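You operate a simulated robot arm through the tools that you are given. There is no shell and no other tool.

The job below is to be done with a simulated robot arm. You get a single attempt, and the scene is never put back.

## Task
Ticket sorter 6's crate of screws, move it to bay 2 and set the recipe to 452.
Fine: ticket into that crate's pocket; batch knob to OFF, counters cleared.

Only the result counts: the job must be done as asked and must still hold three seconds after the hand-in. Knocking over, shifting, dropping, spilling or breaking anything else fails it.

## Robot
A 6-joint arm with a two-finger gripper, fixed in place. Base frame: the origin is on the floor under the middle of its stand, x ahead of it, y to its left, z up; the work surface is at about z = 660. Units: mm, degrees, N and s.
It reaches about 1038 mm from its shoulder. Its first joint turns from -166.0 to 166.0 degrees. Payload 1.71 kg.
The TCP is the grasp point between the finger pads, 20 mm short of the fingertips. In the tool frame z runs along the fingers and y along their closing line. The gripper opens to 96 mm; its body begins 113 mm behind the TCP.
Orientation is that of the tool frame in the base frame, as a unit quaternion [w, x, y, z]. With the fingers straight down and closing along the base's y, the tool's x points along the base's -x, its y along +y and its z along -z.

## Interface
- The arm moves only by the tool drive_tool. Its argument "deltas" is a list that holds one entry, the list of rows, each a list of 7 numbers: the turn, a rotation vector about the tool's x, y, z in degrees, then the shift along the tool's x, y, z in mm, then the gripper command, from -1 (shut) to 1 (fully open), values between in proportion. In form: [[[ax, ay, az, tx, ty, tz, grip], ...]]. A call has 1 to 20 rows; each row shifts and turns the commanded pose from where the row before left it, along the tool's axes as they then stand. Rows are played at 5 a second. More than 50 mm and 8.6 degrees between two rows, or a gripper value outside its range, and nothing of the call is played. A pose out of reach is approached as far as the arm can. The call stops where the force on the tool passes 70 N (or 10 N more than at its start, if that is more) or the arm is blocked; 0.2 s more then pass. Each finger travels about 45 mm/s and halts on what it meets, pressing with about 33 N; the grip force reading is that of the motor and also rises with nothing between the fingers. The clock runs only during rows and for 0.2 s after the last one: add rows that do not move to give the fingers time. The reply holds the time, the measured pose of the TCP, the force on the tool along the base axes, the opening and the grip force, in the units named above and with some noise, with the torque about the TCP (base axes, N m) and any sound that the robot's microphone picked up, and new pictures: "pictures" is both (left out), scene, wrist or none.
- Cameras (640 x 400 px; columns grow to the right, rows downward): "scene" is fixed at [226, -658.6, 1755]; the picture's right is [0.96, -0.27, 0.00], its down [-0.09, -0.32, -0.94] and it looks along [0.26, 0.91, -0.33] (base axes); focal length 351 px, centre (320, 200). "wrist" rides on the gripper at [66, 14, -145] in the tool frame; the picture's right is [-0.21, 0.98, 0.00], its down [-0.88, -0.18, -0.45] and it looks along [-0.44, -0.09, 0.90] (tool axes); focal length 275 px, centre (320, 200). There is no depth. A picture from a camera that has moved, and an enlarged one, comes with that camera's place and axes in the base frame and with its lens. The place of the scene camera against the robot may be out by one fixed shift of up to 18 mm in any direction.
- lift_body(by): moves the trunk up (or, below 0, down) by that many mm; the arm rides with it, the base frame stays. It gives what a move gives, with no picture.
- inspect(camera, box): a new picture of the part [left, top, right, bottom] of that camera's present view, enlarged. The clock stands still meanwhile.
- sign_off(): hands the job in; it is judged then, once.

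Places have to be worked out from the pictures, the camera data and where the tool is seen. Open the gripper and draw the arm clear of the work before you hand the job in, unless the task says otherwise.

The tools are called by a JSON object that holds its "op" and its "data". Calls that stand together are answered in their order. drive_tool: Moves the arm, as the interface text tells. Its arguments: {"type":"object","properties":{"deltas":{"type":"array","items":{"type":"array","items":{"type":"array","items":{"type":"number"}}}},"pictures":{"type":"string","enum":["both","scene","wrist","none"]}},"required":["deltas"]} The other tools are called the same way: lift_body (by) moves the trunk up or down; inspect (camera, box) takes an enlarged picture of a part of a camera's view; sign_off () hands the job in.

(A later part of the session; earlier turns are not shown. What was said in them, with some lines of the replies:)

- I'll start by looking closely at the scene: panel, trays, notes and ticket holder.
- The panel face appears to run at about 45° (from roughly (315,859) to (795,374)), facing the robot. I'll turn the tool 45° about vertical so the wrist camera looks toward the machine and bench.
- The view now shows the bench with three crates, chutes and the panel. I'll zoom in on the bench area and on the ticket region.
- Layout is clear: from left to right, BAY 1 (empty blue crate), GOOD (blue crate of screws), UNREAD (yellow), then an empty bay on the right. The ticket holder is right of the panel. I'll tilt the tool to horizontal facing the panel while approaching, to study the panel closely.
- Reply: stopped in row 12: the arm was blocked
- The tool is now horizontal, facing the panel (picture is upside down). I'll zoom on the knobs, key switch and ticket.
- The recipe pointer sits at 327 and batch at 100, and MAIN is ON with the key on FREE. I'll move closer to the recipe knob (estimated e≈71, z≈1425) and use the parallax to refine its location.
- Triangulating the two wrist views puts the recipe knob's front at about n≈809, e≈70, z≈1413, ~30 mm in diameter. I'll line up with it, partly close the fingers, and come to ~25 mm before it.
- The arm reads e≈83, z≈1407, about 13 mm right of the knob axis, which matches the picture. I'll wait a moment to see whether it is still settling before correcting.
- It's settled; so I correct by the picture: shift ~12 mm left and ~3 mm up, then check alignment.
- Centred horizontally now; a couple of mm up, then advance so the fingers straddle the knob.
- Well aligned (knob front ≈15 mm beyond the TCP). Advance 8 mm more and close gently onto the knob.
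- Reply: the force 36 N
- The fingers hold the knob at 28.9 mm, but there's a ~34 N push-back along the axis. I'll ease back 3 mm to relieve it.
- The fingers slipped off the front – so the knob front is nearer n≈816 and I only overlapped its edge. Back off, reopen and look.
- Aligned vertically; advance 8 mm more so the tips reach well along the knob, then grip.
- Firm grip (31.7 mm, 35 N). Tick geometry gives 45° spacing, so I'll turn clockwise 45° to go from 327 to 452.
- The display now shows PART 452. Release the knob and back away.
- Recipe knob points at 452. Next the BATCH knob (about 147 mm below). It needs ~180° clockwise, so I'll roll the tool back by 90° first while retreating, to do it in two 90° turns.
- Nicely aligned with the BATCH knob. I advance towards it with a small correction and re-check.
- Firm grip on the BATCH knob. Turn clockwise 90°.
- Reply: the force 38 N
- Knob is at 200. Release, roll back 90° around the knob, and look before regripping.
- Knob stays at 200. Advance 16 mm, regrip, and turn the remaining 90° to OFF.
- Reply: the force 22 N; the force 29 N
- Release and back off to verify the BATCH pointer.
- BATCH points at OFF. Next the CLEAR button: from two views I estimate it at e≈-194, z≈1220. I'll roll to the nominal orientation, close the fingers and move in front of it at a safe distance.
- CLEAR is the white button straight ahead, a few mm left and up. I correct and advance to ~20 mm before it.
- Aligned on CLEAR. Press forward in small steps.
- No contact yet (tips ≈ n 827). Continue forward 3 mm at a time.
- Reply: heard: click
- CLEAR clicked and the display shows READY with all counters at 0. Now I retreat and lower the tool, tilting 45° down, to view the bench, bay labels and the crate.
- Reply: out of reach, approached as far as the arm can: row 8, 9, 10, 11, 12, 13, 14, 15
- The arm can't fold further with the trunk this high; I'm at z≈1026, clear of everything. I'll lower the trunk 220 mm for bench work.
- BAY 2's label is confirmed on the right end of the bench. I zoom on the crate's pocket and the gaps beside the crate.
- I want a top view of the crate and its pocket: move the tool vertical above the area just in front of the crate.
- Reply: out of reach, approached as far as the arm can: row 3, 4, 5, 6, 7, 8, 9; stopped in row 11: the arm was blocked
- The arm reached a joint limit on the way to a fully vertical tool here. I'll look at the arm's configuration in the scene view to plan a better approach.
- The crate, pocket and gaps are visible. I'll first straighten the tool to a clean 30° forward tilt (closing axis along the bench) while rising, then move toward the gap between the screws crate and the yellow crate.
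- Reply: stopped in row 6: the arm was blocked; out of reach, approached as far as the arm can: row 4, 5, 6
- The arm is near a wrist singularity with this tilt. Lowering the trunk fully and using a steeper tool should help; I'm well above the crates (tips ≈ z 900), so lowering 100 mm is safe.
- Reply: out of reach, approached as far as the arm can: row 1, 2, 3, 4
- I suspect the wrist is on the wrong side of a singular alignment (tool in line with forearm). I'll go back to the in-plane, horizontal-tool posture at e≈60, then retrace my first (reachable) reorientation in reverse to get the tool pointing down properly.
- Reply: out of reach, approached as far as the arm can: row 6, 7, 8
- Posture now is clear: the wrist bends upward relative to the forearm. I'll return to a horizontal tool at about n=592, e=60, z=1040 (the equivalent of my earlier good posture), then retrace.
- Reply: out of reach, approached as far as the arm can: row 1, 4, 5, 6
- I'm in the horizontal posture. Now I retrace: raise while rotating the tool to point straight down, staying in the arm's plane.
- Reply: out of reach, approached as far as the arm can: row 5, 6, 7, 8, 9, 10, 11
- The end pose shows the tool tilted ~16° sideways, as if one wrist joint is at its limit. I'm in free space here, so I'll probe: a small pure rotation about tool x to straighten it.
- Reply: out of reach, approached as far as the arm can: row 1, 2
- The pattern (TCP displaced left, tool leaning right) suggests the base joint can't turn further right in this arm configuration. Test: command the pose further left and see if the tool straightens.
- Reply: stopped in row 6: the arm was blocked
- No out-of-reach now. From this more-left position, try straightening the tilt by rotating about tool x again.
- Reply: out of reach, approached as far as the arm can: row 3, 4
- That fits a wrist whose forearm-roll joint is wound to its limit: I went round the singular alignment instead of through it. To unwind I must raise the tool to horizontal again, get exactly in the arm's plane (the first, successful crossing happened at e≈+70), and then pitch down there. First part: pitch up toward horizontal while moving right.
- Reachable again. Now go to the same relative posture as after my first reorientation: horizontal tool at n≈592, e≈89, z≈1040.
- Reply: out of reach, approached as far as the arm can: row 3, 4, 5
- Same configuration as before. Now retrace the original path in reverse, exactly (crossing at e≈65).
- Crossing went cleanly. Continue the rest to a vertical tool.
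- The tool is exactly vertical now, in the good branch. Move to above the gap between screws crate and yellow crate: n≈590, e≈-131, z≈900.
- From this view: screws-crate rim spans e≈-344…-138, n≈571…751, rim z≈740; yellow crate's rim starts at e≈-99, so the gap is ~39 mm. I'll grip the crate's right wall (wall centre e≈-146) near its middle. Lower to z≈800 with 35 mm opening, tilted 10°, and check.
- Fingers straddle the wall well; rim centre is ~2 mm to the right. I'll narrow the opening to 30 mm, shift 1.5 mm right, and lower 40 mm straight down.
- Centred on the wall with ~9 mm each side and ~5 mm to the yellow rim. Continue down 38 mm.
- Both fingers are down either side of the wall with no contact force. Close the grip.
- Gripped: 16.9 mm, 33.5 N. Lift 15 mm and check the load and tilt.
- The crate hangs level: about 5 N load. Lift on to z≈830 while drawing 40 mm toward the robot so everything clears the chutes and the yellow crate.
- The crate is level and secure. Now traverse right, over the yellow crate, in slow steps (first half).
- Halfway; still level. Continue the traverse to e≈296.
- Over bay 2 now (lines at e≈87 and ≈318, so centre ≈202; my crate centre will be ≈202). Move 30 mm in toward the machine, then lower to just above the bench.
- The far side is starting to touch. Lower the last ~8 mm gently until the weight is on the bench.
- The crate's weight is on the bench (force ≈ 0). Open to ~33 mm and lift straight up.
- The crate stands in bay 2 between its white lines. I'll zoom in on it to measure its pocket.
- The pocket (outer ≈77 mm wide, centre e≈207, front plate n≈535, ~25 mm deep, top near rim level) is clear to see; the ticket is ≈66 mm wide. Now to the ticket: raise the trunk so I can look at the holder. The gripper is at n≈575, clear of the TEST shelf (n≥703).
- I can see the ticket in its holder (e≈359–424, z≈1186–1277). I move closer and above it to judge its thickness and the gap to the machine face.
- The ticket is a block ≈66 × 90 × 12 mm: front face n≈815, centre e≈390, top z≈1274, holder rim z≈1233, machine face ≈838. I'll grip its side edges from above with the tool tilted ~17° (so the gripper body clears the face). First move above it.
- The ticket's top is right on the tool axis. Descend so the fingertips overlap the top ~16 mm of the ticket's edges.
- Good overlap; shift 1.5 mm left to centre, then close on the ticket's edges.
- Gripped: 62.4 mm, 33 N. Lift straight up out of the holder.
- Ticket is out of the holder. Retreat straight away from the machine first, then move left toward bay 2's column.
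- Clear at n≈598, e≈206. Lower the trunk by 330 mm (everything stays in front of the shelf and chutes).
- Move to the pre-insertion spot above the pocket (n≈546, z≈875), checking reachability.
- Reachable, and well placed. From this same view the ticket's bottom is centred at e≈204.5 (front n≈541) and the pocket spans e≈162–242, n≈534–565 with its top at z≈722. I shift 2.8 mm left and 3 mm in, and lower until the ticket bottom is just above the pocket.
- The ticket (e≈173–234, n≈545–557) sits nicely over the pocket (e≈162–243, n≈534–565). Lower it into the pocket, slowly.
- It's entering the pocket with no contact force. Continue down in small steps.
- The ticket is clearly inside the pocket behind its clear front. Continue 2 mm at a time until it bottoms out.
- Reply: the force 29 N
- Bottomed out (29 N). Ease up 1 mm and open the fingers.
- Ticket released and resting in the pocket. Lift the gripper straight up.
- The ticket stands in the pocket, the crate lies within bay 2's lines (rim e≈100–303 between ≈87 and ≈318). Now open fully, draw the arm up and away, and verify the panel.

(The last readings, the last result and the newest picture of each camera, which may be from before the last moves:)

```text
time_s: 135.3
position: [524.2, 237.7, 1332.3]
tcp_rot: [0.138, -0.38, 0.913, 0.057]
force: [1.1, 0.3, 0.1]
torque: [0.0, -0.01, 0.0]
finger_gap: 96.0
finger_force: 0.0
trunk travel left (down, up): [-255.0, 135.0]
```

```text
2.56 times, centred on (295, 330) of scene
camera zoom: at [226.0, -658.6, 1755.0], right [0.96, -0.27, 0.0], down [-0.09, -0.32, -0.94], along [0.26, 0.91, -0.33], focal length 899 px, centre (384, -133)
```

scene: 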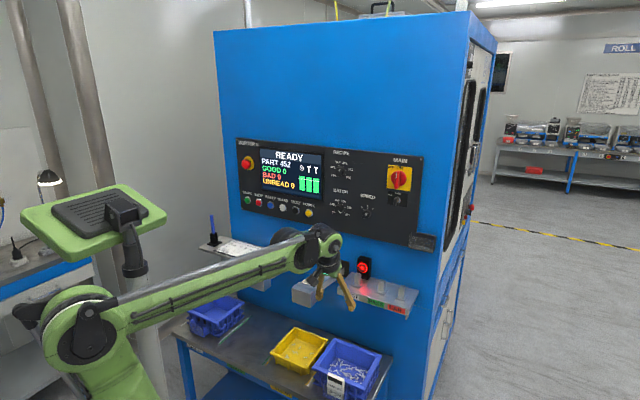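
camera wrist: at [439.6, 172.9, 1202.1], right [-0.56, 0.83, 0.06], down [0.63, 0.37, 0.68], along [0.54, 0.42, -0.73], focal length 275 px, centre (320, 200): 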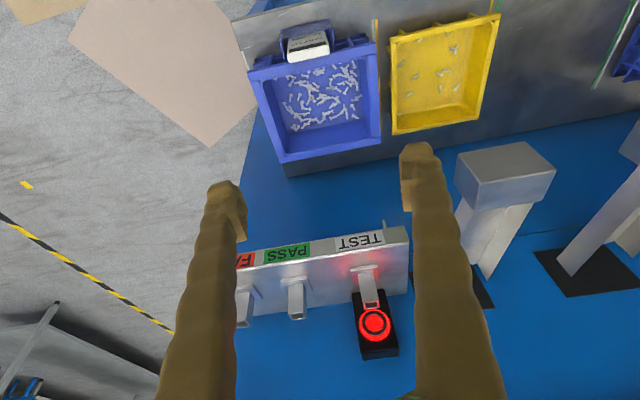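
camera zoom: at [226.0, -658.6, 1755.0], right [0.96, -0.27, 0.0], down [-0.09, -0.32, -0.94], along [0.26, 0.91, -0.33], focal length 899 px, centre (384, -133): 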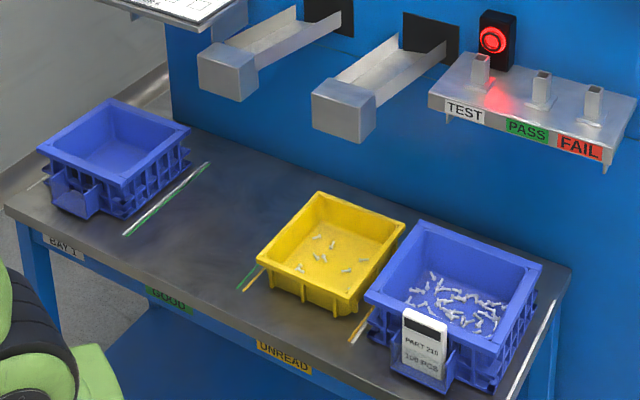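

Everything on the bench looks right and untouched. A last look at the panel through the wrist camera before handing in.

{"op": "inspect", "data": {"camera": "wrist", "box": [230, 180, 640, 400]}}

{"op": "drive_tool", "data": {"deltas": [[[0, 0, 0, 0, 25, 0, 1], [0, 0, 0, 0, 35, 0, 1], [0, 0, 0, 0, 35, -10, 1], [0, 0, 0, 0, 35, -20, 1], [0, 0, 0, 0, 35, -30, 1], [0, 0, 0, 0, 35, -30, 1], [0, 0, 0, 0, 0, -30, 1], [0, 0, 0, 0, 0, 0, 1]]]}}

{"op": "inspect", "data": {"camera": "scene", "box": [230, 135, 430, 260]}}

```text
1.56 times, centred on (435, 290) of wrist
camera zoom: at [440.0, 172.9, 1451.6], right [-0.56, 0.83, 0.06], down [0.63, 0.37, 0.68], along [0.54, 0.42, -0.73], focal length 430 px, centre (140, 60)
```

zoom: 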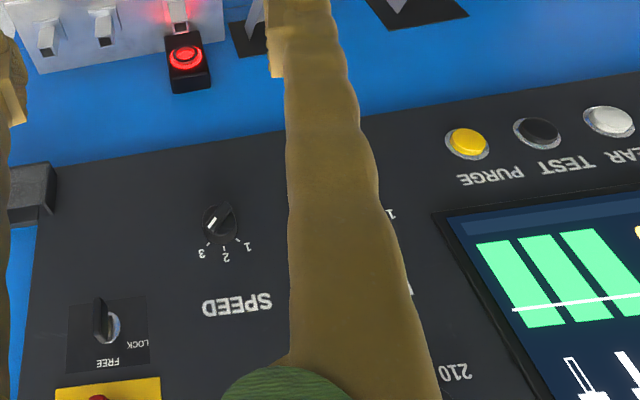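

```text
time_s: 137.1
position: [354.6, 353.2, 1448.0]
tcp_rot: [0.138, -0.38, 0.913, 0.058]
force: [-0.9, -0.1, 0.6]
torque: [0.0, 0.01, 0.0]
finger_gap: 95.9
finger_force: 0.2
trunk travel left (down, up): [-255.0, 135.0]
camera wrist: at [272.1, 287.7, 1566.6], right [-0.56, 0.83, 0.06], down [0.63, 0.37, 0.68], along [0.54, 0.42, -0.73], focal length 275 px, centre (320, 200)
```

scene: 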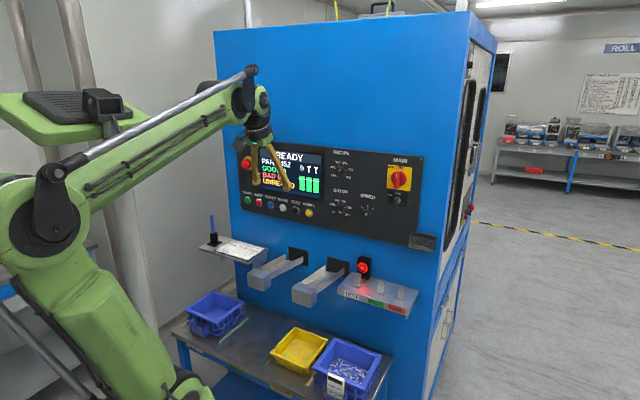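
wrist: 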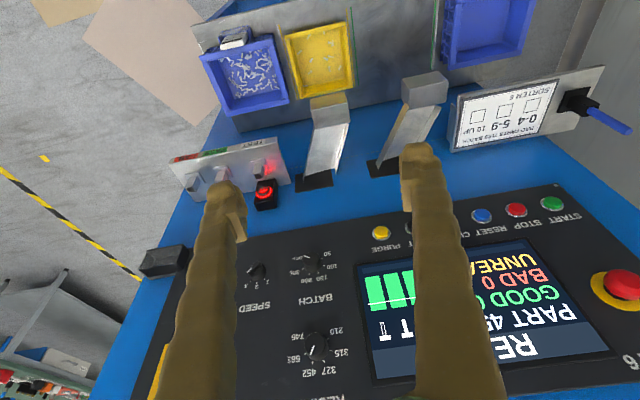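

```text
3.20 times, centred on (330, 198) of scene
camera zoom: at [226.0, -658.6, 1755.0], right [0.96, -0.27, 0.0], down [-0.09, -0.32, -0.94], along [0.26, 0.91, -0.33], focal length 1124 px, centre (288, 208)
```

zoom: 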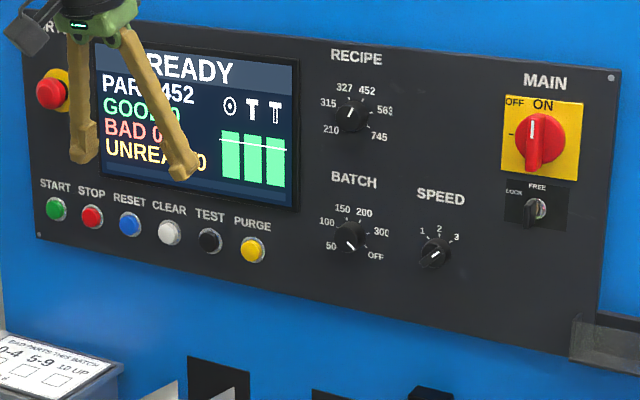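

RECIPE is at 452, BATCH at OFF and the counters read 0. The ticketed crate is in bay 2, and the arm is clear with the gripper open, so I'm handing in.

{"op": "sign_off", "data": {}}

```text
The job is handed in.
```

The job is done and handed in. The hand-in gave no verdict, so everything below is from my last pictures.

- **Recipe:** the knob points at 452 and the display shows PART 452.
- **Batch:** the knob is at OFF.
- **Counters:** I pressed CLEAR; the display shows READY with GOOD, BAD and UNREAD all at 0.
- **Crate:** the blue crate of screws is in bay 2, between the white lines, with no sign of spilled screws.
- **Ticket:** it stands in that crate's front pocket. It was the only ticket I found and reads PART 210, 100 PCS. The display showed PART 327 for the finished batch, so the part number doesn't match.

I saw no sign that anything else was moved or knocked. The arm is clear of the work and the gripper is open.
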